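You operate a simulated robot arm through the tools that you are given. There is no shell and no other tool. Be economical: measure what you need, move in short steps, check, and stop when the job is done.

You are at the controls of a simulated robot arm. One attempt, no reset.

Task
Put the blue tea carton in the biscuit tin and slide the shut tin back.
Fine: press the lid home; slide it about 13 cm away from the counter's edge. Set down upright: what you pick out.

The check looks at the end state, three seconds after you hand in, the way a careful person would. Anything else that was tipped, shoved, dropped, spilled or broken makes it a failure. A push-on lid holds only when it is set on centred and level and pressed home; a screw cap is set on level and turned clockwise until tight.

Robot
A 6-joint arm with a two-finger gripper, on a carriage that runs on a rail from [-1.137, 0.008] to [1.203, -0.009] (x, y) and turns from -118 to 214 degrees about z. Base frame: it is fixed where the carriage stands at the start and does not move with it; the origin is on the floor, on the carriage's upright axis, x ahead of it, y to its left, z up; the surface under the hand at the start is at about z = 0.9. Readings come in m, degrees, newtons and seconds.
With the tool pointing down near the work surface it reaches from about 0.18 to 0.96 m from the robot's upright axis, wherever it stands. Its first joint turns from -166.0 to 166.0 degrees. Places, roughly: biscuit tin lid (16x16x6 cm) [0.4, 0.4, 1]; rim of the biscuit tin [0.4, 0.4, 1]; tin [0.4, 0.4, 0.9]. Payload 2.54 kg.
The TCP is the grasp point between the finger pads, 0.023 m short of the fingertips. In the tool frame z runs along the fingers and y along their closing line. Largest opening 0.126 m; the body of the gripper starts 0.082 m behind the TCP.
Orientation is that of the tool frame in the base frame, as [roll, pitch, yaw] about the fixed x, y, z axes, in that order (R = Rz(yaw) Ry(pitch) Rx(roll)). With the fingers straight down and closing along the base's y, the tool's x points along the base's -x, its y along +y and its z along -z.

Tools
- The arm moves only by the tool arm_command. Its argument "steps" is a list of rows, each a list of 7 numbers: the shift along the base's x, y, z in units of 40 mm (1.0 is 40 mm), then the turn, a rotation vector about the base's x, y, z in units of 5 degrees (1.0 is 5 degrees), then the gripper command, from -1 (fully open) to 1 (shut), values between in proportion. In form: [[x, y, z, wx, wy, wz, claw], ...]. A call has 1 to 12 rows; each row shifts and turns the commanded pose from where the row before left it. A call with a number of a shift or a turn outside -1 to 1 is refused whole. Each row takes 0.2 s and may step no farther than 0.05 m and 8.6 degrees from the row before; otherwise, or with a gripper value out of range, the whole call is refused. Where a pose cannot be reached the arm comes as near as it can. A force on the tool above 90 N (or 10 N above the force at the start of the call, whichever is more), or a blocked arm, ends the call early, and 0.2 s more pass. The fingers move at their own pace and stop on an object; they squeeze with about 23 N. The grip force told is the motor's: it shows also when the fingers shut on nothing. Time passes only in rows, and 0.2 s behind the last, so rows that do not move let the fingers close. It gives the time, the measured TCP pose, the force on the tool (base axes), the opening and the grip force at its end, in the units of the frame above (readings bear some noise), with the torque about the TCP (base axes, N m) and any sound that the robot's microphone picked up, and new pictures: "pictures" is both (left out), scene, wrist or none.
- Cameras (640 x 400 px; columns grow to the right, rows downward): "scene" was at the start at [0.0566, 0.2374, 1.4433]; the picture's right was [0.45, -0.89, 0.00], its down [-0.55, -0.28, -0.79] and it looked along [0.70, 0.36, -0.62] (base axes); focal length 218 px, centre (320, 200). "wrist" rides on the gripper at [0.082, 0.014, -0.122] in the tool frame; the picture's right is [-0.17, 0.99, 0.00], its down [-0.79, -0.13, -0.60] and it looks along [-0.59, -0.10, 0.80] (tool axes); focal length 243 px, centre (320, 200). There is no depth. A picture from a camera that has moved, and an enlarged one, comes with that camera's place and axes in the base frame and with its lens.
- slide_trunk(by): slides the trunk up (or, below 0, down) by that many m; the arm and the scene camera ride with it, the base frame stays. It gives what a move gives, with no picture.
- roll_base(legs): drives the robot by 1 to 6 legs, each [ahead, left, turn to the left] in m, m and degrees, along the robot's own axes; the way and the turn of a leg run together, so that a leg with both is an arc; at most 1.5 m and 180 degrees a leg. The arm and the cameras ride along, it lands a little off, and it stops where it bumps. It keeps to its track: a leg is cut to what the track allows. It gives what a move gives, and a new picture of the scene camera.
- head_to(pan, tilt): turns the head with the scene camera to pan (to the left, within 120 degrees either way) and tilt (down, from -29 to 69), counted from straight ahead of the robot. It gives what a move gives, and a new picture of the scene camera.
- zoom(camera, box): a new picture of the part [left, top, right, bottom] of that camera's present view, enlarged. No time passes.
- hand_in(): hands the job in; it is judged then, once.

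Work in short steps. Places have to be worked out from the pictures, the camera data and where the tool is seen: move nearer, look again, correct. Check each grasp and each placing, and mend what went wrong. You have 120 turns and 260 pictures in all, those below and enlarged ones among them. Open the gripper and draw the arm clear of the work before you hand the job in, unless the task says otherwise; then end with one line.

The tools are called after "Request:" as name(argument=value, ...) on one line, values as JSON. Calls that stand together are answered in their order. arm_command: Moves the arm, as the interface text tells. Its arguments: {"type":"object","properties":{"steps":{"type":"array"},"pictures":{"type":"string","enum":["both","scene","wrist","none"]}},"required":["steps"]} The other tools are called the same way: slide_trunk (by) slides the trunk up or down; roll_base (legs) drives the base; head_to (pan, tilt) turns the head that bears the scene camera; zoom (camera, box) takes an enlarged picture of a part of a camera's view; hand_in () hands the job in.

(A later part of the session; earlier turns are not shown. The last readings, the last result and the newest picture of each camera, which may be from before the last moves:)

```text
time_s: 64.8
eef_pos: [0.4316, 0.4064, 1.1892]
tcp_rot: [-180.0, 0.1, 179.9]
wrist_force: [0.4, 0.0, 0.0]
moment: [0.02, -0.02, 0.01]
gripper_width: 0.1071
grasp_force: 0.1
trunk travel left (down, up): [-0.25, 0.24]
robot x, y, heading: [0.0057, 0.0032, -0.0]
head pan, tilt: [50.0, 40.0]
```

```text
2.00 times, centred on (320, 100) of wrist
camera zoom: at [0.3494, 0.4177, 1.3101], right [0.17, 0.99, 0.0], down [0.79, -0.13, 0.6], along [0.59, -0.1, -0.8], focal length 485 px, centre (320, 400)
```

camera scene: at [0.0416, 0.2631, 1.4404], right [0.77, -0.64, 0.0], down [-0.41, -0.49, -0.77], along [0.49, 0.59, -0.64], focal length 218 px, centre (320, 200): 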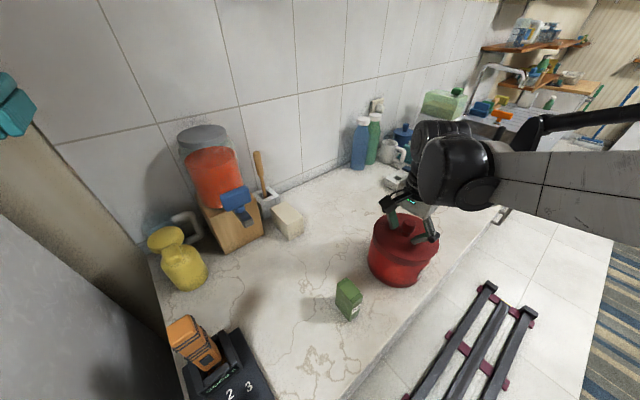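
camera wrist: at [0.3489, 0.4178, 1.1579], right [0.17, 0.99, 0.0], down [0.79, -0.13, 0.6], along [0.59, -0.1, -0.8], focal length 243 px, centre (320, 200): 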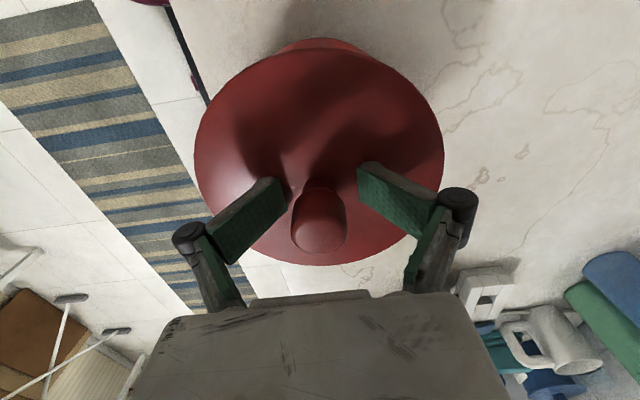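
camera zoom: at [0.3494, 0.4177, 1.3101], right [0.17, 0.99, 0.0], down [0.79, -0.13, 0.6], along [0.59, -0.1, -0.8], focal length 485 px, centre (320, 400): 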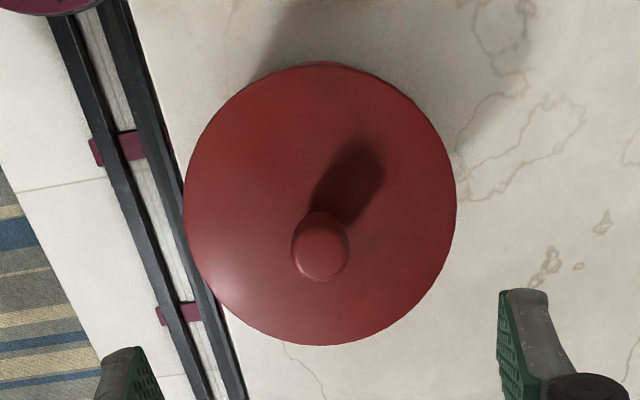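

No gap visible and the lid looks level and centred. For a stiffer press I use the fingers fully open (mechanical stop) on the lid's outer ring, over the tin wall.

Request:
arm_command(steps=[[0, -0.03, -0.8, 0, 0, 0, -1], [0, 0, -0.8, 0, 0, 0, -1], [0, 0, -0.8, 0, 0, 0, -1], [0, 0, -0.6, 0, 0, 0, -1], [0, 0, -0.25, 0, 0, 0, -1], [0, 0, 0, 0, 0, 0, -1]])

Request:
zoom(camera="scene", box=[360, 190, 450, 290])

```text
time_s: 66.2
eef_pos: [0.433, 0.4037, 1.0584]
tcp_rot: [180.0, -0.1, 179.9]
wrist_force: [0.4, -0.1, -0.3]
moment: [0.01, 0.0, 0.02]
gripper_width: 0.1257
grasp_force: 0.1
trunk travel left (down, up): [-0.25, 0.24]
robot x, y, heading: [0.0042, 0.0014, 0.0]
head pan, tilt: [50.0, 40.0]
camera scene: at [0.0421, 0.2633, 1.4404], right [0.77, -0.64, 0.0], down [-0.41, -0.49, -0.77], along [0.49, 0.59, -0.64], focal length 218 px, centre (320, 200)
camera wrist: at [0.3497, 0.4167, 1.1791], right [0.17, 0.99, 0.0], down [0.79, -0.13, 0.6], along [0.59, -0.1, -0.8], focal length 243 px, centre (320, 200)
```

scene: 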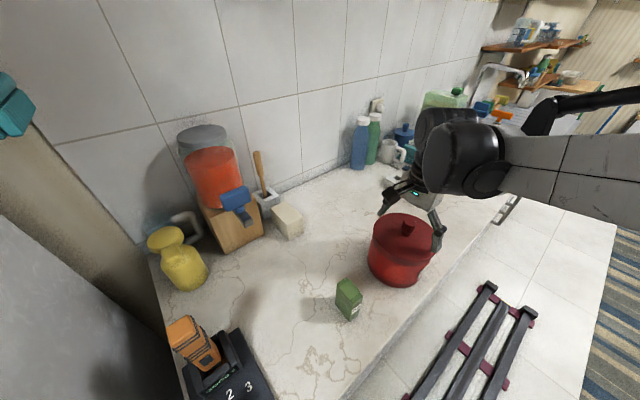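
wrist: 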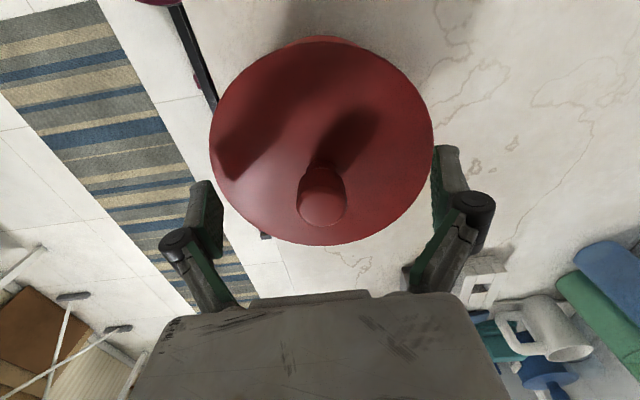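

```text
4.00 times, centred on (405, 240) of scene
camera zoom: at [0.0421, 0.2633, 1.4404], right [0.77, -0.64, 0.0], down [-0.41, -0.49, -0.77], along [0.49, 0.59, -0.64], focal length 874 px, centre (-20, 40)
```

zoom: 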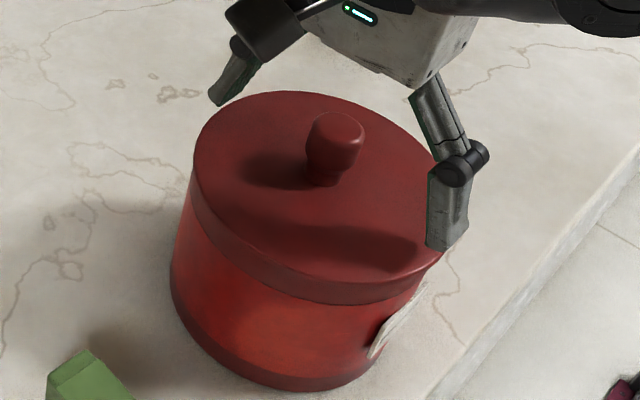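

The tips would land too close to the lid's edge, so I won't press there. Instead I regrip the knob and do a gentle pull test to see whether the lid holds.

Request:
arm_command(steps=[[-0.03, 0.03, 0, 0, 0, 0, -0.5], [0, 0, 0, 0, 0, 0, 0], [0, 0, 0, 0, 0, 0, 0.5], [0, 0, 0, 0, 0, 0, 1], [0, 0, 0, 0, 0, 0, 1], [0, 0, 0, 0, 0, 0, 1], [0, 0, 0, 0, 0, 0, 1]], pictures="none")

Request:
arm_command(steps=[[0, 0, 0.05, 0, 0, 0, 1], [0, 0, 0, 0, 0, 0, 1]], pictures="none")

```text
time_s: 67.8
eef_pos: [0.4313, 0.4057, 1.0585]
tcp_rot: [180.0, 0.0, 179.9]
wrist_force: [-1.2, -0.3, -0.4]
moment: [0.01, -0.01, 0.01]
gripper_width: 0.0279
grasp_force: 22.7
trunk travel left (down, up): [-0.25, 0.24]
robot x, y, heading: [0.005, -0.0004, -0.2]
head pan, tilt: [50.0, 40.0]
```

```text
time_s: 68.4
eef_pos: [0.4314, 0.4061, 1.0603]
tcp_rot: [180.0, 0.0, 180.0]
wrist_force: [-0.3, 0.2, 0.0]
moment: [-0.03, -0.03, -0.01]
gripper_width: 0.0281
grasp_force: 22.8
trunk travel left (down, up): [-0.25, 0.24]
robot x, y, heading: [0.0075, 0.0006, -0.0]
head pan, tilt: [50.0, 40.0]
```

No pull felt at +2 mm; I go up a little more and look.

Request:
arm_command(steps=[[0, 0, 0.05, 0, 0, 0, 1], [0, 0, 0.05, 0, 0, 0, 1], [0, 0, 0, 0, 0, 0, 1]], pictures="wrist")

Request:
zoom(camera="scene", box=[360, 190, 450, 290])

```text
time_s: 69.2
eef_pos: [0.43, 0.406, 1.0636]
tcp_rot: [-180.0, 0.0, 179.9]
wrist_force: [-0.6, 0.0, -1.6]
moment: [0.05, -0.02, 0.0]
gripper_width: 0.028
grasp_force: 23.1
trunk travel left (down, up): [-0.25, 0.24]
robot x, y, heading: [0.0072, 0.0028, -0.1]
head pan, tilt: [50.0, 40.0]
camera wrist: at [0.3481, 0.4178, 1.1855], right [0.17, 0.99, 0.0], down [0.79, -0.13, 0.6], along [0.59, -0.1, -0.8], focal length 243 px, centre (320, 200)
```

wrist: 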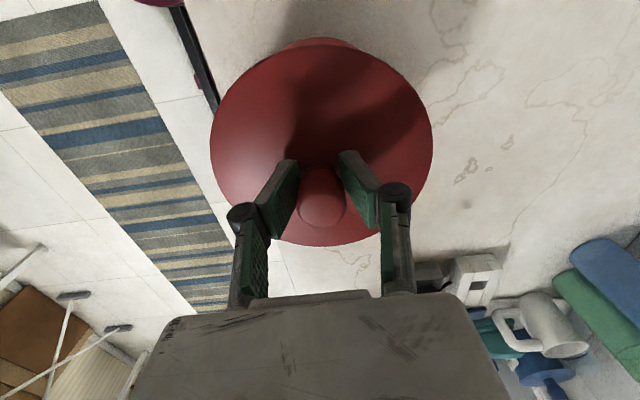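

```text
4.00 times, centred on (405, 240) of scene
camera zoom: at [0.0421, 0.2632, 1.4404], right [0.77, -0.64, 0.0], down [-0.41, -0.49, -0.77], along [0.49, 0.59, -0.64], focal length 874 px, centre (-20, 40)
```

zoom: 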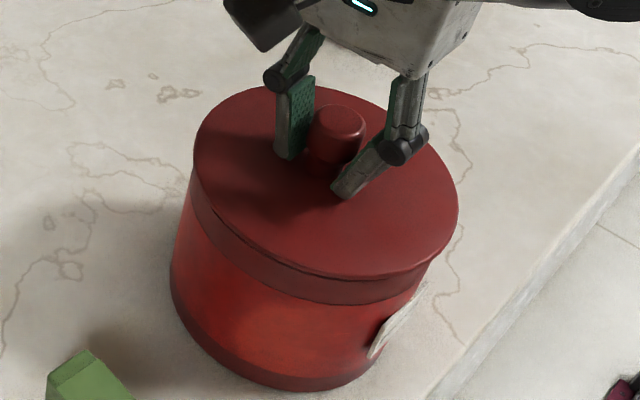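

The lid lifts off without resistance, so it is not home yet — and it may be ~2–3 mm off centre. I lift it aside and re-measure the rim precisely from the same camera pose.

Request:
arm_command(steps=[[0, 0, 0.3, 0, 0, 0, 1], [0, 0, 0.9, 0, 0, 0, 1], [0, 0, 0.9, 0, 0, 0, 1], [0.5, 0, 0.4, 0, 0, 0, 1], [0.9, 0, 0, 0, 0, 0, 1], [0.9, 0, 0, 0, 0, 0, 1], [0.9, 0, 0, 0, 0, 0, 1], [0.9, 0, 0, 0, 0, 0, 1], [0.5, 0, 0, 0, 0, 0, 1], [0, 0, 0, 0, 0, 0, 1]], pictures="scene")

Request:
zoom(camera="scene", box=[365, 200, 445, 290])

```text
time_s: 71.4
eef_pos: [0.6157, 0.405, 1.1628]
tcp_rot: [179.9, 0.0, 179.9]
wrist_force: [0.8, -0.2, -0.9]
moment: [0.0, 0.02, -0.04]
gripper_width: 0.028
grasp_force: 22.6
trunk travel left (down, up): [-0.25, 0.24]
robot x, y, heading: [0.0067, -0.0004, -0.2]
head pan, tilt: [50.0, 40.0]
camera scene: at [0.0423, 0.2633, 1.4403], right [0.77, -0.64, 0.0], down [-0.41, -0.49, -0.77], along [0.49, 0.59, -0.64], focal length 218 px, centre (320, 200)
```

scene: 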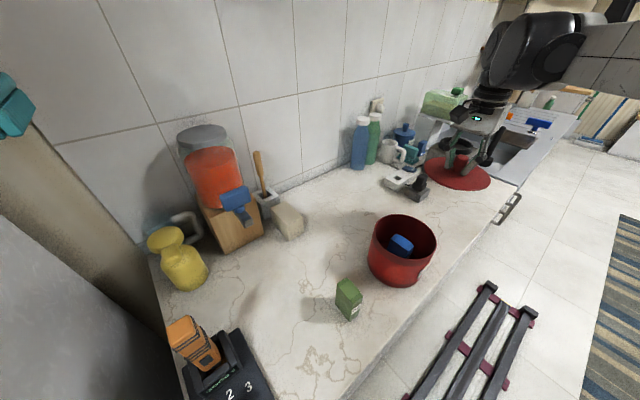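

```text
4.44 times, centred on (405, 245) of scene
camera zoom: at [0.0423, 0.2633, 1.4403], right [0.77, -0.64, 0.0], down [-0.41, -0.49, -0.77], along [0.49, 0.59, -0.64], focal length 970 px, centre (-58, 0)
```

zoom: 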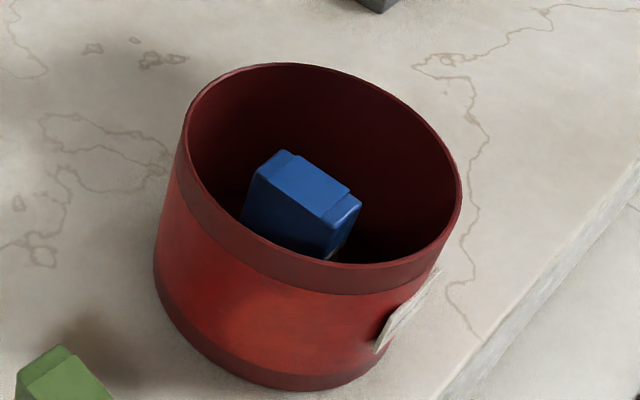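

Comparing the two outlines, the seated lid was ~1–2 mm too far toward +x/−y. I bring the lid back with TCP target (0.4303, 0.4060).

Request:
arm_command(steps=[[-0.9, 0, 0, 0, 0, 0, 1], [-0.9, 0, 0, 0, 0, 0, 1], [-0.9, 0, 0, 0, 0, 0, 1], [-0.9, 0, 0, 0, 0, 0, 1], [-0.8, 0, 0, 0, 0, 0, 1], [-0.22, 0, -0.4, 0, 0, 0, 1], [0, 0, -0.8, 0, 0, 0, 1], [0, 0, -0.7, 0, 0, 0, 1], [0, 0, 0, 0, 0, 0, 1]], pictures="none")

Request:
arm_command(steps=[[0, 0, 0, 0, 0, 0, 1]], pictures="none")

Request:
arm_command(steps=[[0, 0, 0, 0, 0, 0, 1]], pictures="none")

Request:
zoom(camera="scene", box=[365, 200, 445, 290])

```text
time_s: 73.4
eef_pos: [0.4296, 0.4065, 1.0877]
tcp_rot: [180.0, 0.0, 179.9]
wrist_force: [-0.2, 0.4, -0.3]
moment: [-0.04, -0.01, -0.02]
gripper_width: 0.0283
grasp_force: 22.9
trunk travel left (down, up): [-0.25, 0.24]
robot x, y, heading: [0.006, -0.002, -0.1]
head pan, tilt: [50.0, 40.0]
```

```text
time_s: 73.8
eef_pos: [0.4289, 0.4047, 1.0889]
tcp_rot: [-179.9, -0.1, 179.9]
wrist_force: [0.0, 0.1, -0.8]
moment: [0.01, 0.01, 0.0]
gripper_width: 0.0282
grasp_force: 23.2
trunk travel left (down, up): [-0.25, 0.24]
robot x, y, heading: [0.0046, 0.0008, -0.1]
head pan, tilt: [50.0, 40.0]
```

```text
time_s: 74.2
eef_pos: [0.4292, 0.4055, 1.0878]
tcp_rot: [180.0, 0.0, 179.8]
wrist_force: [-0.2, 0.1, -1.0]
moment: [-0.01, -0.01, 0.0]
gripper_width: 0.0281
grasp_force: 23.5
trunk travel left (down, up): [-0.25, 0.24]
robot x, y, heading: [0.0075, -0.0006, -0.1]
head pan, tilt: [50.0, 40.0]
```

```text
4.44 times, centred on (405, 245) of scene
camera zoom: at [0.0421, 0.2633, 1.4404], right [0.77, -0.64, 0.0], down [-0.41, -0.49, -0.77], along [0.49, 0.59, -0.64], focal length 970 px, centre (-58, 0)
```

zoom: 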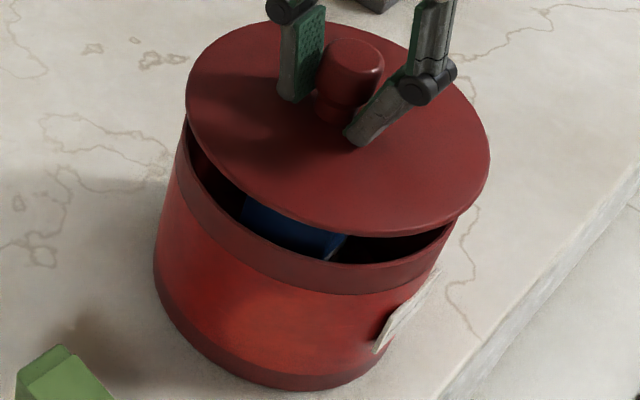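

Mean pose is (0.4292, 0.4056); I nudge +1 mm x, +0.5 mm y and lower to the seat.

Request:
arm_command(steps=[[0.025, 0.012, -0.3, 0, 0, 0, 1], [0, 0, -0.3, 0, 0, 0, 1], [0, 0, -0.1, 0, 0, 0, 1], [0, 0, 0, 0, 0, 0, 1]], pictures="none")

Request:
arm_command(steps=[[0, 0, -0.05, 0, 0, 0, 1], [0, 0, 0, 0, 0, 0, 1]], pictures="none")

Request:
arm_command(steps=[[0, 0, -0.05, 0, 0, 0, 1], [0, 0, 0, 0, 0, 0, 1]], pictures="none")

```text
time_s: 75.2
eef_pos: [0.4314, 0.4056, 1.0607]
tcp_rot: [-180.0, -0.1, 179.9]
wrist_force: [0.3, 0.1, -0.4]
moment: [-0.02, 0.0, -0.04]
gripper_width: 0.0279
grasp_force: 22.7
trunk travel left (down, up): [-0.25, 0.24]
robot x, y, heading: [0.0087, -0.0036, 0.1]
head pan, tilt: [50.0, 40.0]
```

```text
time_s: 75.8
eef_pos: [0.4301, 0.4065, 1.0582]
tcp_rot: [179.9, 0.0, 179.9]
wrist_force: [-0.2, 0.4, 1.5]
moment: [-0.03, -0.03, 0.0]
gripper_width: 0.0279
grasp_force: 23.3
trunk travel left (down, up): [-0.25, 0.24]
robot x, y, heading: [0.0097, 0.0008, -0.3]
head pan, tilt: [50.0, 40.0]
```

```text
time_s: 76.4
eef_pos: [0.4308, 0.4063, 1.0571]
tcp_rot: [179.9, -0.1, 179.8]
wrist_force: [2.2, 2.5, 16.0]
moment: [0.05, -0.13, 0.04]
gripper_width: 0.0281
grasp_force: 23.1
trunk travel left (down, up): [-0.25, 0.24]
robot x, y, heading: [0.0059, 0.001, -0.1]
head pan, tilt: [50.0, 40.0]
```

Contact at the same height as before. Press in grip to ~45 N.

Request:
arm_command(steps=[[0, 0, -0.05, 0, 0, 0, 1], [0, 0, -0.03, 0, 0, 0, 1], [0, 0, 0, 0, 0, 0, 1]], pictures="none")

Request:
arm_command(steps=[[0, 0, -0.03, 0, 0, 0, 1], [0, 0, 0, 0, 0, 0, 1], [0, 0, 0, 0, 0, 0, 1]], pictures="none")

```text
time_s: 77.2
eef_pos: [0.4314, 0.4054, 1.0543]
tcp_rot: [179.9, 0.1, -180.0]
wrist_force: [3.9, 4.8, 38.3]
moment: [0.08, -0.1, 0.07]
gripper_width: 0.0279
grasp_force: 22.8
trunk travel left (down, up): [-0.25, 0.24]
robot x, y, heading: [0.007, 0.0016, 0.1]
head pan, tilt: [50.0, 40.0]
```

```text
time_s: 78.0
eef_pos: [0.4316, 0.4054, 1.0537]
tcp_rot: [179.9, 0.0, 179.9]
wrist_force: [10.3, 12.0, 67.5]
moment: [0.32, -0.35, 0.06]
gripper_width: 0.0285
grasp_force: 22.8
trunk travel left (down, up): [-0.25, 0.24]
robot x, y, heading: [0.0108, -0.0004, -0.4]
head pan, tilt: [50.0, 40.0]
```

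67 N without the fingers opening. I go up in small steps as a pull test.

Request:
arm_command(steps=[[0, 0, 0.1, 0, 0, 0, 1], [0, 0, 0.03, 0, 0, 0, 1], [0, 0, 0, 0, 0, 0, 1]], pictures="none")

Request:
arm_command(steps=[[0, 0, 0.05, 0, 0, 0, 1], [0, 0, 0, 0, 0, 0, 1]], pictures="none")

Request:
zoom(camera="scene", box=[365, 200, 445, 290])

```text
time_s: 78.8
eef_pos: [0.4307, 0.4062, 1.0567]
tcp_rot: [180.0, 0.1, 179.9]
wrist_force: [0.7, 1.1, -1.3]
moment: [-0.04, -0.04, -0.02]
gripper_width: 0.028
grasp_force: 23.4
trunk travel left (down, up): [-0.25, 0.24]
robot x, y, heading: [0.0065, -0.0065, -0.1]
head pan, tilt: [50.0, 40.0]
```

```text
time_s: 79.4
eef_pos: [0.4308, 0.4057, 1.0586]
tcp_rot: [-180.0, 0.0, 179.9]
wrist_force: [0.9, -0.6, -1.4]
moment: [0.07, 0.0, -0.02]
gripper_width: 0.028
grasp_force: 22.5
trunk travel left (down, up): [-0.25, 0.24]
robot x, y, heading: [0.0076, 0.0002, -0.2]
head pan, tilt: [50.0, 40.0]
```

```text
4.44 times, centred on (405, 245) of scene
camera zoom: at [0.0421, 0.2632, 1.4404], right [0.77, -0.64, 0.0], down [-0.41, -0.49, -0.77], along [0.49, 0.59, -0.64], focal length 970 px, centre (-58, 0)
```

zoom: 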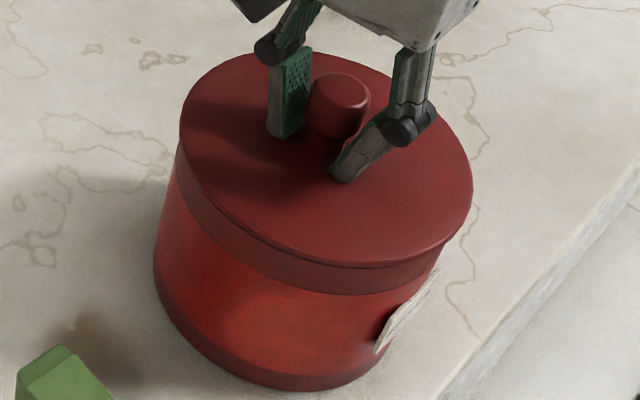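

The lid still isn't held (lifted ~2 mm with no pull). I lower it, release, rise, and examine the seam at high zoom.

Request:
arm_command(steps=[[0, 0, -0.06, 0, 0, 0, 1], [0, 0, 0, 0, 0, 0, 0.3], [0, 0, 0, 0, 0, 0, 0], [0, 0, 0, 0, 0, 0, 0], [0, 0, 0.5, 0, 0, 0, 0], [0, 0, 0.9, 0, 0, 0, 0], [0, 0, 0.9, 0, 0, 0, 0], [0, 0, 0.5, 0, 0, 0, 0], [0, 0, 0, 0, 0, 0, 0]], pictures="none")

Request:
zoom(camera="scene", box=[390, 240, 430, 270])

Request:
zoom(camera="scene", box=[365, 200, 445, 290])

```text
time_s: 81.4
eef_pos: [0.4302, 0.4066, 1.1679]
tcp_rot: [-180.0, 0.0, 179.8]
wrist_force: [-0.6, -0.8, -0.3]
moment: [-0.03, 0.02, -0.01]
gripper_width: 0.0631
grasp_force: 0.0
trunk travel left (down, up): [-0.25, 0.24]
robot x, y, heading: [0.0077, -0.0034, -0.1]
head pan, tilt: [50.0, 40.0]
```

```text
13.33 times, centred on (410, 255) of scene
camera zoom: at [0.042, 0.2632, 1.4404], right [0.77, -0.64, 0.0], down [-0.41, -0.49, -0.77], along [0.49, 0.59, -0.64], focal length 2912 px, centre (-880, -533)
```

zoom: 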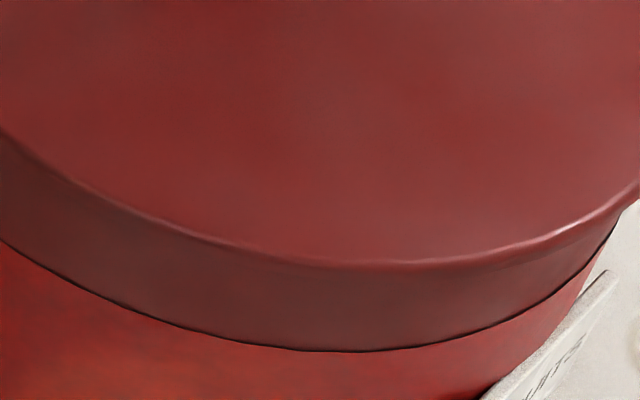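

```text
4.44 times, centred on (405, 245) of scene
camera zoom: at [0.042, 0.2632, 1.4404], right [0.77, -0.64, 0.0], down [-0.41, -0.49, -0.77], along [0.49, 0.59, -0.64], focal length 970 px, centre (-58, 0)
```

zoom: 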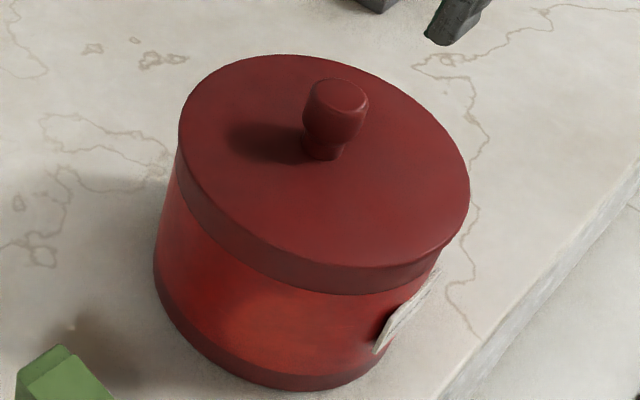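

The seam looks closed, but I want the overhang on both sides at high zoom to judge centring.

Request:
zoom(camera="scene", box=[366, 222, 390, 244])

Request:
zoom(camera="scene", box=[420, 238, 444, 260])

```text
16.00 times, centred on (378, 233) of scene
camera zoom: at [0.042, 0.2632, 1.4404], right [0.77, -0.64, 0.0], down [-0.41, -0.49, -0.77], along [0.49, 0.59, -0.64], focal length 3494 px, centre (-608, -328)
```

zoom: 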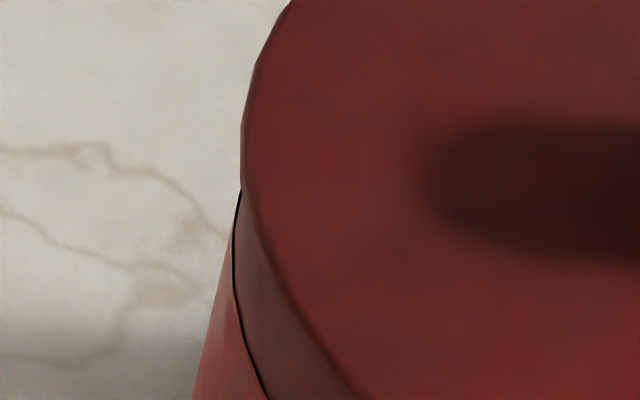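

```text
16.00 times, centred on (432, 249) of scene
camera zoom: at [0.042, 0.2632, 1.4404], right [0.77, -0.64, 0.0], down [-0.41, -0.49, -0.77], along [0.49, 0.59, -0.64], focal length 3494 px, centre (-1472, -584)
```

zoom: 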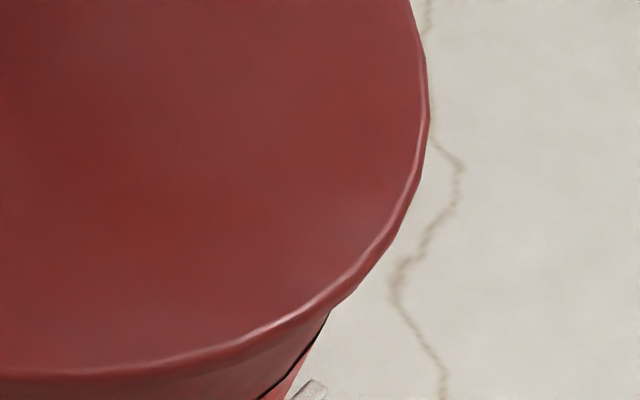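

The lid seems centred within ~1 mm but needs a firmer push than the splaying fingertips can give. I'll press with the fingers tilted ~60° (load taken across the stiff finger width). First raise, turn the head away and roll back 0.2 m for wrist room.

Request:
arm_command(steps=[[0, 0, 0.7, 0, 0, 0, 0.5], [0, 0, 0.6, 0, 0, 0, 1], [0, 0, 0, 0, 0, 0, 1]], pictures="none")

Request:
roll_base(legs=[[-0.2, 0, 0]])

Request:
arm_command(steps=[[0.4, 0, 0, 0, -1, 0, 1], [0.4, 0, 0, 0, -1, 0, 1], [0.4, 0, 0, 0, -1, 0, 1], [0.4, 0, 0, 0, -1, 0, 1], [0.4, 0, 0, 0, -1, 0, 1], [0.4, 0, 0, 0, -1, 0, 1], [0.4, 0, 0, 0, -1, 0, 1], [0.4, 0, 0, 0, -1, 0, 1], [0.4, 0, 0, 0, -1, 0, 1], [0.4, 0, 0, 0, -1, 0, 1], [0.2, 0, 0, 0, -1, 0, 1], [0, 0, 0, 0, -1, 0, 1]])

```text
time_s: 82.2
eef_pos: [0.4306, 0.4058, 1.2204]
tcp_rot: [-179.9, 0.1, 179.8]
wrist_force: [-0.1, 0.8, -0.4]
moment: [0.02, -0.02, -0.04]
gripper_width: 0.0
grasp_force: 23.2
trunk travel left (down, up): [-0.25, 0.24]
robot x, y, heading: [0.0065, 0.0012, -0.2]
head pan, tilt: [50.0, 40.0]
```

```text
time_s: 83.8
eef_pos: [0.2314, 0.409, 1.2204]
tcp_rot: [-180.0, 0.0, -180.0]
wrist_force: [0.1, 0.3, -0.5]
moment: [0.01, 0.01, 0.03]
gripper_width: 0.0
grasp_force: 23.1
trunk travel left (down, up): [-0.25, 0.24]
robot x, y, heading: [-0.1899, 0.0001, -0.1]
head pan, tilt: [50.0, 40.0]
camera scene: at [-0.1568, 0.2646, 1.4404], right [0.77, -0.64, 0.0], down [-0.41, -0.49, -0.77], along [0.49, 0.59, -0.64], focal length 218 px, centre (320, 200)
```

scene: 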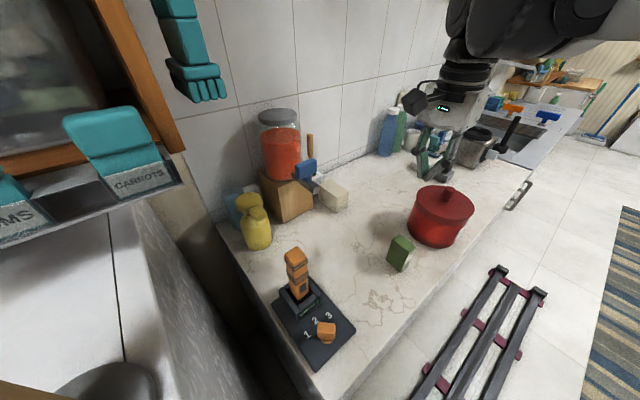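

```text
time_s: 86.4
eef_pos: [0.3991, 0.4071, 1.2194]
tcp_rot: [180.0, 60.1, -180.0]
wrist_force: [0.1, 0.4, -0.4]
moment: [-0.02, -0.03, 0.0]
gripper_width: 0.0
grasp_force: 22.7
trunk travel left (down, up): [-0.25, 0.24]
robot x, y, heading: [-0.1935, 0.0028, -0.1]
head pan, tilt: [50.0, 40.0]
camera scene: at [-0.1568, 0.2647, 1.4404], right [0.77, -0.64, 0.0], down [-0.41, -0.49, -0.77], along [0.49, 0.59, -0.64], focal length 218 px, centre (320, 200)
camera wrist: at [0.2527, 0.4198, 1.2091], right [0.08, 0.99, 0.14], down [-0.12, -0.13, 0.98], along [0.99, -0.1, 0.11], focal length 243 px, centre (320, 200)
```

scene: 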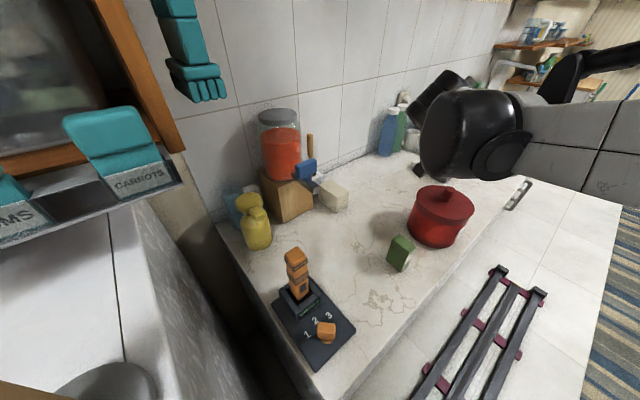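
wrist: 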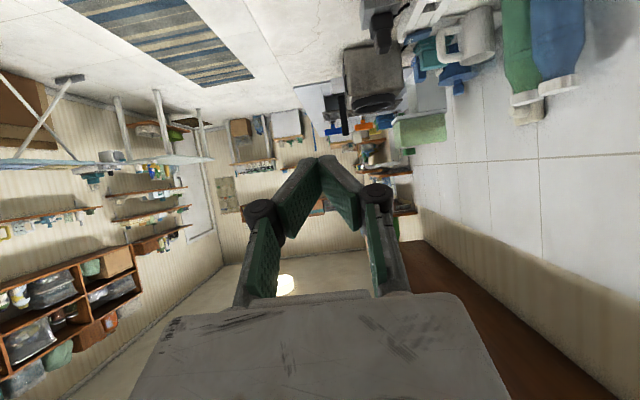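

Tilted pose reached with no trouble; the wrist view is now horizontal. I move to x≈0.4166 and lower to z≈1.12 to see the knob.

Request:
arm_command(steps=[[0.44, -0.02, -0.5, 0, 0, 0, 1], [0, 0, -0.7, 0, 0, 0, 1], [0, 0, -0.7, 0, 0, 0, 1], [0, 0, -0.6, 0, 0, 0, 1], [0, 0, 0, 0, 0, 0, 1]])

Request:
zoom(camera="wrist", box=[200, 60, 440, 220])

```text
time_s: 87.6
eef_pos: [0.4182, 0.4075, 1.1215]
tcp_rot: [179.9, 60.0, 179.9]
wrist_force: [-0.1, -0.6, 0.3]
moment: [0.0, 0.01, 0.0]
gripper_width: 0.0
grasp_force: 23.0
trunk travel left (down, up): [-0.25, 0.24]
robot x, y, heading: [-0.1895, -0.0009, -0.2]
head pan, tilt: [50.0, 40.0]
camera scene: at [-0.1567, 0.2649, 1.4403], right [0.77, -0.64, 0.0], down [-0.41, -0.49, -0.77], along [0.49, 0.59, -0.64], focal length 218 px, centre (320, 200)
camera wrist: at [0.2707, 0.4194, 1.1089], right [0.08, 0.99, 0.14], down [-0.12, -0.13, 0.98], along [0.99, -0.1, 0.11], focal length 243 px, centre (320, 200)
```

scene: 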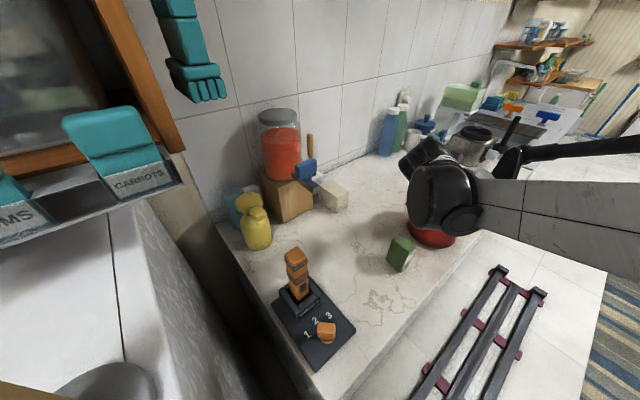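
wrist: 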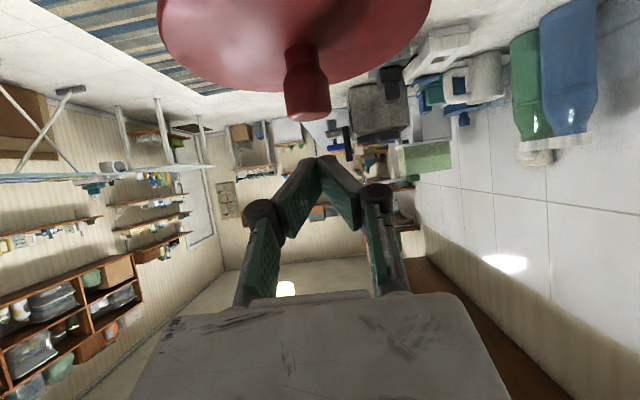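

```text
2.50 times, centred on (320, 140) of wrist
camera zoom: at [0.2707, 0.4194, 1.1089], right [0.08, 0.99, 0.14], down [-0.12, -0.13, 0.98], along [0.99, -0.1, 0.11], focal length 606 px, centre (320, 350)
```

zoom: 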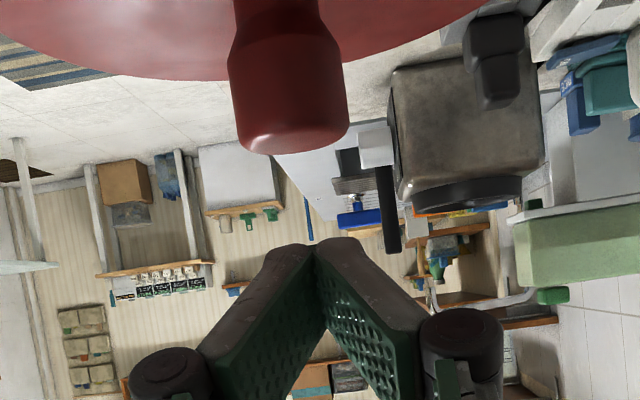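

Fingertips and knob align in y within 1 mm. I lower to contact (expected TCP z≈1.093) and press in 2 mm steps.

Request:
arm_command(steps=[[0, -0.01, -0.4, 0, 0, 0, 1], [0, 0, -0.2, 0, 0, 0, 1], [0, 0, 0, 0, 0, 0, 1]], pictures="none")

Request:
arm_command(steps=[[0, 0, -0.05, 0, 0, 0, 1], [0, 0, -0.05, 0, 0, 0, 1], [0, 0, 0, 0, 0, 0, 1]], pictures="none")

Request:
arm_command(steps=[[0, 0, -0.05, 0, 0, 0, 1], [0, 0, 0, 0, 0, 0, 1]], pictures="wrist")

```text
time_s: 88.4
eef_pos: [0.4168, 0.407, 1.0954]
tcp_rot: [-180.0, 60.0, 180.0]
wrist_force: [0.5, 0.1, 1.1]
moment: [-0.06, 0.01, 0.03]
gripper_width: 0.0002
grasp_force: 22.7
trunk travel left (down, up): [-0.25, 0.24]
robot x, y, heading: [-0.1919, 0.003, -0.1]
head pan, tilt: [50.0, 40.0]
```

```text
time_s: 89.2
eef_pos: [0.4169, 0.4074, 1.0923]
tcp_rot: [-179.9, 60.1, 180.0]
wrist_force: [1.3, 0.4, 10.7]
moment: [0.05, -0.2, 0.03]
gripper_width: 0.0059
grasp_force: 22.9
trunk travel left (down, up): [-0.25, 0.24]
robot x, y, heading: [-0.1909, 0.0019, -0.3]
head pan, tilt: [50.0, 40.0]
```

```text
time_s: 89.8
eef_pos: [0.4164, 0.4064, 1.0931]
tcp_rot: [180.0, 60.3, -179.9]
wrist_force: [5.3, 3.5, 33.2]
moment: [0.06, -0.54, 0.03]
gripper_width: 0.0062
grasp_force: 22.8
trunk travel left (down, up): [-0.25, 0.24]
robot x, y, heading: [-0.1943, 0.0038, 0.1]
head pan, tilt: [50.0, 40.0]
camera wrist: at [0.27, 0.4184, 1.0812], right [0.08, 0.99, 0.14], down [-0.12, -0.13, 0.98], along [0.99, -0.1, 0.11], focal length 243 px, centre (320, 200)
```

wrist: 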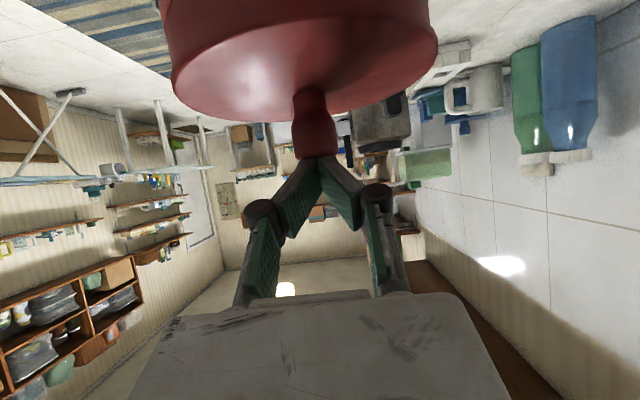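

Pressing squarely at 33 N. I continue to ~80 N.

Request:
arm_command(steps=[[0, 0, -0.05, 0, 0, 0, 1], [0, 0, -0.04, 0, 0, 0, 1], [0, 0, 0, 0, 0, 0, 1]], pictures="none")

Request:
zoom(camera="wrist", box=[150, 0, 450, 200])

```text
time_s: 90.6
eef_pos: [0.416, 0.4057, 1.0919]
tcp_rot: [-179.9, 60.5, -179.8]
wrist_force: [12.4, 8.9, 82.0]
moment: [0.17, -1.28, 0.07]
gripper_width: 0.0061
grasp_force: 23.1
trunk travel left (down, up): [-0.25, 0.24]
robot x, y, heading: [-0.1902, 0.0009, 0.1]
head pan, tilt: [50.0, 40.0]
```

```text
2.00 times, centred on (300, 100) of wrist
camera zoom: at [0.2694, 0.4177, 1.0797], right [0.08, 0.99, 0.14], down [-0.13, -0.13, 0.98], along [0.99, -0.1, 0.12], focal length 485 px, centre (360, 400)
```

zoom: 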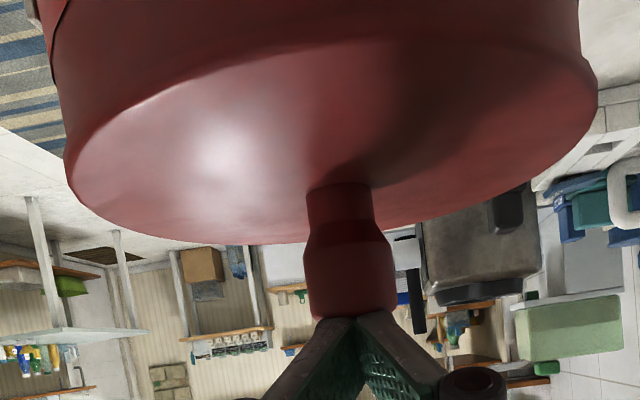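

Held at 82 N with a hard stop and no further travel, so it's bottomed out. I back off, return to the vertical pose and do a very fine pull test.

Request:
arm_command(steps=[[0, 0, 0.2, 0, 0, 0, 1], [0, 0, 0.8, 0, 0, 0, 1], [0, 0, 0.9, 0, 0, 0, 1], [0, 0, 0.9, 0, 0, 0, 1]], pictures="none")

Request:
arm_command(steps=[[0, 0, 0, 0, 1, 0, 0.5], [0, 0, 0, 0, 1, 0, 0], [0, 0, 0, 0, 1, 0, 0], [0, 0, 0, 0, 1, 0, 0], [0, 0, 0, 0, 1, 0, 0], [0, 0, 0, 0, 1, 0, 0], [0, 0, 0, 0, 1, 0, 0], [0, 0, 0, 0, 1, 0, 0], [0, 0, 0, 0, 1, 0, 0], [0, 0, 0, 0, 1, 0, 0], [0, 0, 0, 0, 1, 0, 0], [0.3, 0, 0, 0, 1, 0, 0]])

Request:
zoom(camera="scene", box=[390, 170, 490, 260])

```text
time_s: 91.6
eef_pos: [0.4167, 0.4063, 1.1989]
tcp_rot: [-179.9, 59.9, 180.0]
wrist_force: [0.5, -0.1, 0.5]
moment: [0.0, -0.02, 0.0]
gripper_width: 0.0
grasp_force: 22.8
trunk travel left (down, up): [-0.25, 0.24]
robot x, y, heading: [-0.1919, 0.0027, 0.3]
head pan, tilt: [50.0, 40.0]
```

```text
time_s: 94.2
eef_pos: [0.4292, 0.4071, 1.1997]
tcp_rot: [180.0, 0.0, -180.0]
wrist_force: [-0.4, -0.2, 0.7]
moment: [0.0, -0.03, 0.04]
gripper_width: 0.0631
grasp_force: 0.1
trunk travel left (down, up): [-0.25, 0.24]
robot x, y, heading: [-0.1906, -0.0005, -0.0]
head pan, tilt: [50.0, 40.0]
camera scene: at [-0.157, 0.2645, 1.4404], right [0.77, -0.64, 0.0], down [-0.41, -0.49, -0.77], along [0.49, 0.59, -0.64], focal length 218 px, centre (320, 200)
camera wrist: at [0.3469, 0.4189, 1.3203], right [0.17, 0.99, 0.0], down [0.79, -0.13, 0.6], along [0.59, -0.1, -0.8], focal length 243 px, centre (320, 200)
```

scene: 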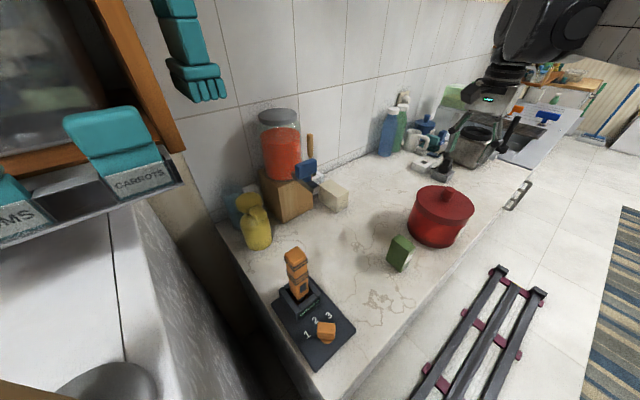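
wrist: 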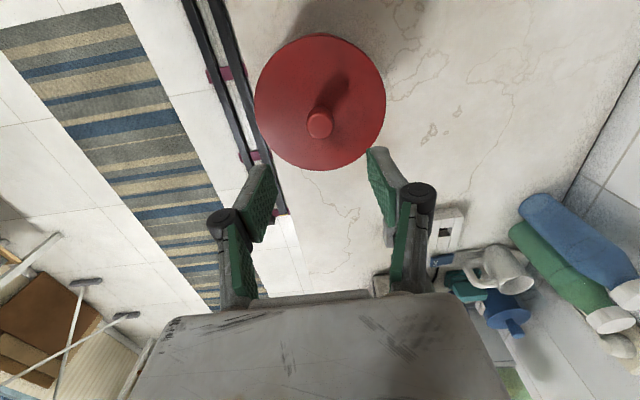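

```text
4.44 times, centred on (440, 215) of scene
camera zoom: at [-0.157, 0.2645, 1.4404], right [0.77, -0.64, 0.0], down [-0.41, -0.49, -0.77], along [0.49, 0.59, -0.64], focal length 970 px, centre (-213, 133)
```

zoom: 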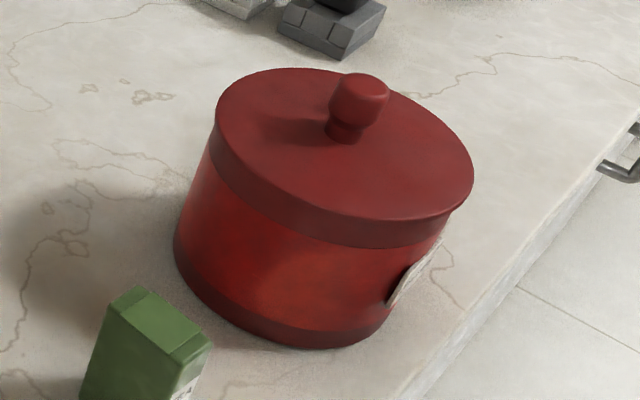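

Now fine pull test: grip the knob at z≈1.058 and raise 0.4–0.8 mm at a time.

Request:
arm_command(steps=[[0.03, -0.02, -0.9, 0, 0, 0, 0], [0, 0, -0.9, 0, 0, 0, 0], [0, 0, -0.9, 0, 0, 0, 0], [0, 0, -0.85, 0, 0, 0, 0], [0, 0, 0, 0, 0, 0, 0.5], [0, 0, 0, 0, 0, 0, 1], [0, 0, 0, 0, 0, 0, 1], [0, 0, 0, 0, 0, 0, 1]], pictures="none")

Request:
arm_command(steps=[[0, 0, 0.015, 0, 0, 0, 1]], pictures="none")

Request:
arm_command(steps=[[0, 0, 0.015, 0, 0, 0, 1]], pictures="none")

```text
time_s: 96.0
eef_pos: [0.4294, 0.4073, 1.0571]
tcp_rot: [179.9, 0.0, -179.9]
wrist_force: [-0.3, -1.3, -1.0]
moment: [-0.06, 0.08, 0.04]
gripper_width: 0.0283
grasp_force: 23.0
trunk travel left (down, up): [-0.25, 0.24]
robot x, y, heading: [-0.1932, 0.0044, -0.0]
head pan, tilt: [50.0, 40.0]
```

```text
time_s: 96.4
eef_pos: [0.4293, 0.4071, 1.0561]
tcp_rot: [179.9, 0.1, -179.9]
wrist_force: [-1.8, 0.3, -1.3]
moment: [-0.04, 0.08, 0.0]
gripper_width: 0.0283
grasp_force: 23.2
trunk travel left (down, up): [-0.25, 0.24]
robot x, y, heading: [-0.1928, 0.0002, -0.3]
head pan, tilt: [50.0, 40.0]
```

```text
time_s: 96.8
eef_pos: [0.4297, 0.4071, 1.057]
tcp_rot: [180.0, 0.0, -179.9]
wrist_force: [-1.7, -0.7, -0.5]
moment: [-0.03, 0.1, 0.01]
gripper_width: 0.0282
grasp_force: 23.1
trunk travel left (down, up): [-0.25, 0.24]
robot x, y, heading: [-0.1879, -0.0008, -0.1]
head pan, tilt: [50.0, 40.0]
```

Request:
arm_command(steps=[[0, 0, 0.025, 0, 0, 0, 1]], pictures="none")

Request:
arm_command(steps=[[0, 0, 0.025, 0, 0, 0, 1]], pictures="none")

Request:
arm_command(steps=[[0, 0, 0.025, 0, 0, 0, 1]], pictures="none")

Request:
zoom(camera="scene", box=[390, 170, 490, 260])

```text
time_s: 97.2
eef_pos: [0.4317, 0.4062, 1.0583]
tcp_rot: [-180.0, 0.0, 180.0]
wrist_force: [-0.9, 0.1, -1.6]
moment: [0.03, 0.07, 0.0]
gripper_width: 0.0281
grasp_force: 23.2
trunk travel left (down, up): [-0.25, 0.24]
robot x, y, heading: [-0.1937, 0.0067, 0.3]
head pan, tilt: [50.0, 40.0]
```

```text
time_s: 97.6
eef_pos: [0.4306, 0.4054, 1.0599]
tcp_rot: [-180.0, -0.1, 180.0]
wrist_force: [-0.3, 0.2, -1.1]
moment: [-0.01, 0.06, -0.02]
gripper_width: 0.0279
grasp_force: 23.0
trunk travel left (down, up): [-0.25, 0.24]
robot x, y, heading: [-0.1897, 0.0023, -0.3]
head pan, tilt: [50.0, 40.0]
```

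```text
time_s: 98.0
eef_pos: [0.4307, 0.4061, 1.0603]
tcp_rot: [-180.0, 0.0, 180.0]
wrist_force: [-0.8, -0.3, -0.2]
moment: [-0.03, 0.1, 0.0]
gripper_width: 0.0282
grasp_force: 22.9
trunk travel left (down, up): [-0.25, 0.24]
robot x, y, heading: [-0.1889, 0.0019, -0.0]
head pan, tilt: [50.0, 40.0]
```

```text
4.44 times, centred on (440, 215) of scene
camera zoom: at [-0.1569, 0.2647, 1.4404], right [0.77, -0.64, 0.0], down [-0.41, -0.49, -0.77], along [0.49, 0.59, -0.64], focal length 970 px, centre (-213, 133)
```

zoom: 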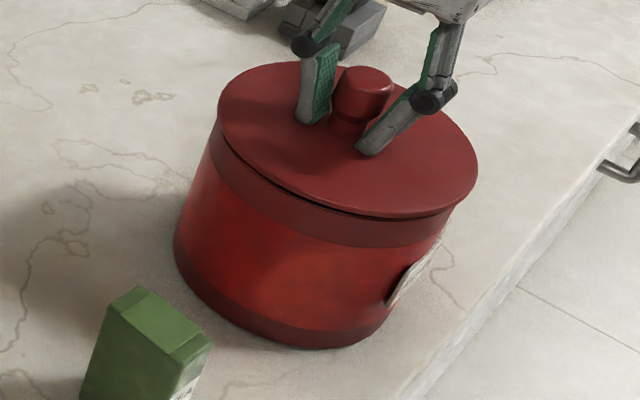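

Still not held; the lid lifts freely. Its plug is inside the rim, so I feel for the side clearance: shift ±x and ±y in 1 mm steps watching lateral force, to centre precisely.

Request:
arm_command(steps=[[0.025, 0, 0, 0, 0, 0, 1], [0, 0, 0, 0, 0, 0, 1]], pictures="none")

Request:
arm_command(steps=[[0.025, 0, 0, 0, 0, 0, 1], [0, 0, 0, 0, 0, 0, 1]], pictures="none")

Request:
arm_command(steps=[[-0.075, 0, 0, 0, 0, 0, 1], [0, 0, 0, 0, 0, 0, 1]], pictures="none")

Request:
arm_command(steps=[[-0.025, 0, 0, 0, 0, 0, 1], [0, 0, 0, 0, 0, 0, 1]], pictures="none")

```text
time_s: 98.6
eef_pos: [0.4324, 0.406, 1.0603]
tcp_rot: [179.9, 0.1, 180.0]
wrist_force: [-2.0, -0.2, -0.7]
moment: [0.01, 0.0, 0.01]
gripper_width: 0.028
grasp_force: 22.4
trunk travel left (down, up): [-0.25, 0.24]
robot x, y, heading: [-0.1942, 0.0023, 0.2]
head pan, tilt: [50.0, 40.0]
```

```text
time_s: 99.2
eef_pos: [0.4305, 0.4067, 1.0603]
tcp_rot: [180.0, 0.0, -179.9]
wrist_force: [-1.6, -0.2, -0.2]
moment: [0.03, 0.05, -0.01]
gripper_width: 0.0282
grasp_force: 23.0
trunk travel left (down, up): [-0.25, 0.24]
robot x, y, heading: [-0.1945, -0.0024, -0.1]
head pan, tilt: [50.0, 40.0]
```

```text
time_s: 99.8
eef_pos: [0.4294, 0.4074, 1.06]
tcp_rot: [-180.0, -0.1, -180.0]
wrist_force: [0.3, -0.9, -0.5]
moment: [-0.05, -0.01, -0.01]
gripper_width: 0.028
grasp_force: 22.9
trunk travel left (down, up): [-0.25, 0.24]
robot x, y, heading: [-0.1926, 0.0003, 0.0]
head pan, tilt: [50.0, 40.0]
```

```text
time_s: 100.4
eef_pos: [0.4285, 0.4059, 1.0614]
tcp_rot: [180.0, 0.0, -179.9]
wrist_force: [2.1, 0.1, -0.8]
moment: [0.02, -0.04, 0.01]
gripper_width: 0.0281
grasp_force: 23.4
trunk travel left (down, up): [-0.25, 0.24]
robot x, y, heading: [-0.1904, 0.0017, -0.1]
head pan, tilt: [50.0, 40.0]
```

There is only ~±1 mm play, so the lid self-centres. I look at the raised seam at high zoom to understand the fit.

Request:
zoom(camera="scene", box=[414, 200, 454, 230])

Request:
zoom(camera="scene", box=[444, 205, 484, 235])

```text
13.33 times, centred on (434, 215) of scene
camera zoom: at [-0.1567, 0.2647, 1.4404], right [0.77, -0.64, 0.0], down [-0.41, -0.49, -0.77], along [0.49, 0.59, -0.64], focal length 2912 px, centre (-1200, 0)
```

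zoom: 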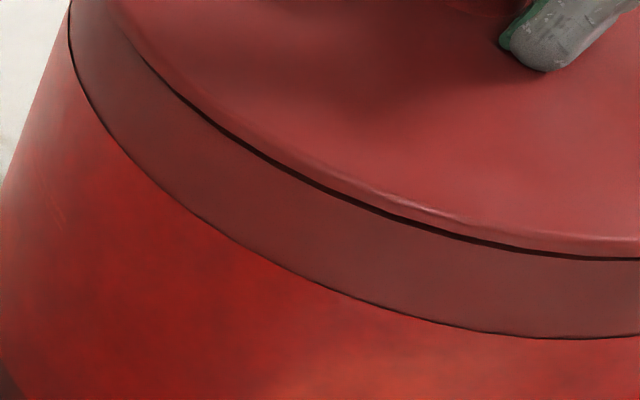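

```text
13.33 times, centred on (464, 220) of scene
camera zoom: at [-0.1567, 0.2647, 1.4404], right [0.77, -0.64, 0.0], down [-0.41, -0.49, -0.77], along [0.49, 0.59, -0.64], focal length 2912 px, centre (-1600, -67)
```

zoom: 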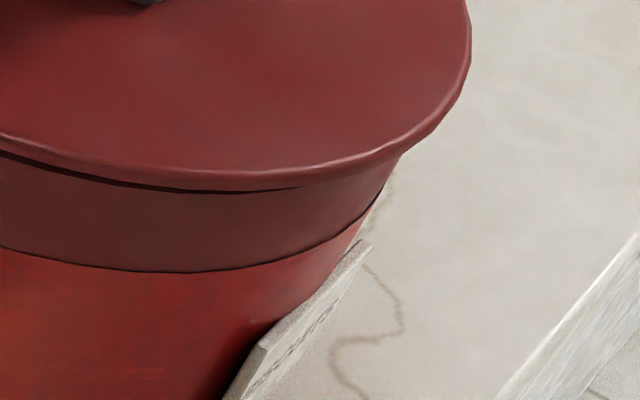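

Geometrically the lid is centred and closes fully when down. I recentre x, lower it, press lightly in grip, release, then go for a longer and harder tilted press.

Request:
arm_command(steps=[[0.03, 0, 0, 0, 0, 0, 1], [0, 0, -0.08, 0, 0, 0, 1], [0, 0, -0.07, 0, 0, 0, 1], [0, 0, 0, 0, 0, 0, 1]], pictures="none")

Request:
arm_command(steps=[[0, 0, 0.02, 0, 0, 0, 0.5], [0, 0, 0, 0, 0, 0, 0.2], [0, 0, 0, 0, 0, 0, 0], [0, 0, 0, 0, 0, 0, 0], [0, 0, 0.6, 0, 0, 0, 0], [0, 0, 0.9, 0, 0, 0, 0], [0, 0, 0.9, 0, 0, 0, 0.5], [0, 0, 0.9, 0, 0, 0, 1], [0, 0, 0.2, 0, 0, 0, 1]], pictures="none")

Request:
arm_command(steps=[[-0.3, 0, 0, 0, -1, 0, 1], [0, 0, 0, 0, -1, 0, 1], [0, 0, 0, 0, -1, 0, 1], [0, 0, 0, 0, -1, 0, 1], [0, 0, 0, 0, -1, 0, 1], [0, 0, 0, 0, -1, 0, 1], [0, 0, 0, 0, -1, 0, 1], [0, 0, 0, 0, -1, 0, 1], [0, 0, 0, 0, -1, 0, 1], [0, 0, 0, 0, -1, 0, 1], [0, 0, 0, 0, -1, 0, 1], [0, 0, 0, 0, -1, 0, 1]], pictures="none")

```text
time_s: 101.4
eef_pos: [0.4304, 0.4047, 1.056]
tcp_rot: [-180.0, 0.0, 179.9]
wrist_force: [2.8, 3.1, 11.1]
moment: [0.06, -0.12, 0.07]
gripper_width: 0.028
grasp_force: 22.5
trunk travel left (down, up): [-0.25, 0.24]
robot x, y, heading: [-0.1909, 0.0016, -0.1]
head pan, tilt: [50.0, 40.0]
```

```text
time_s: 103.4
eef_pos: [0.4295, 0.4055, 1.1959]
tcp_rot: [180.0, 0.0, 179.9]
wrist_force: [0.1, -0.4, 0.9]
moment: [0.0, 0.01, 0.01]
gripper_width: 0.0
grasp_force: 23.3
trunk travel left (down, up): [-0.25, 0.24]
robot x, y, heading: [-0.1894, -0.0009, -0.2]
head pan, tilt: [50.0, 40.0]
```

```text
time_s: 106.0
eef_pos: [0.4174, 0.4057, 1.1961]
tcp_rot: [180.0, 60.1, -180.0]
wrist_force: [-0.5, 0.5, -0.9]
moment: [0.0, -0.02, 0.02]
gripper_width: 0.0001
grasp_force: 23.2
trunk travel left (down, up): [-0.25, 0.24]
robot x, y, heading: [-0.1941, -0.0009, -0.0]
head pan, tilt: [50.0, 40.0]
```

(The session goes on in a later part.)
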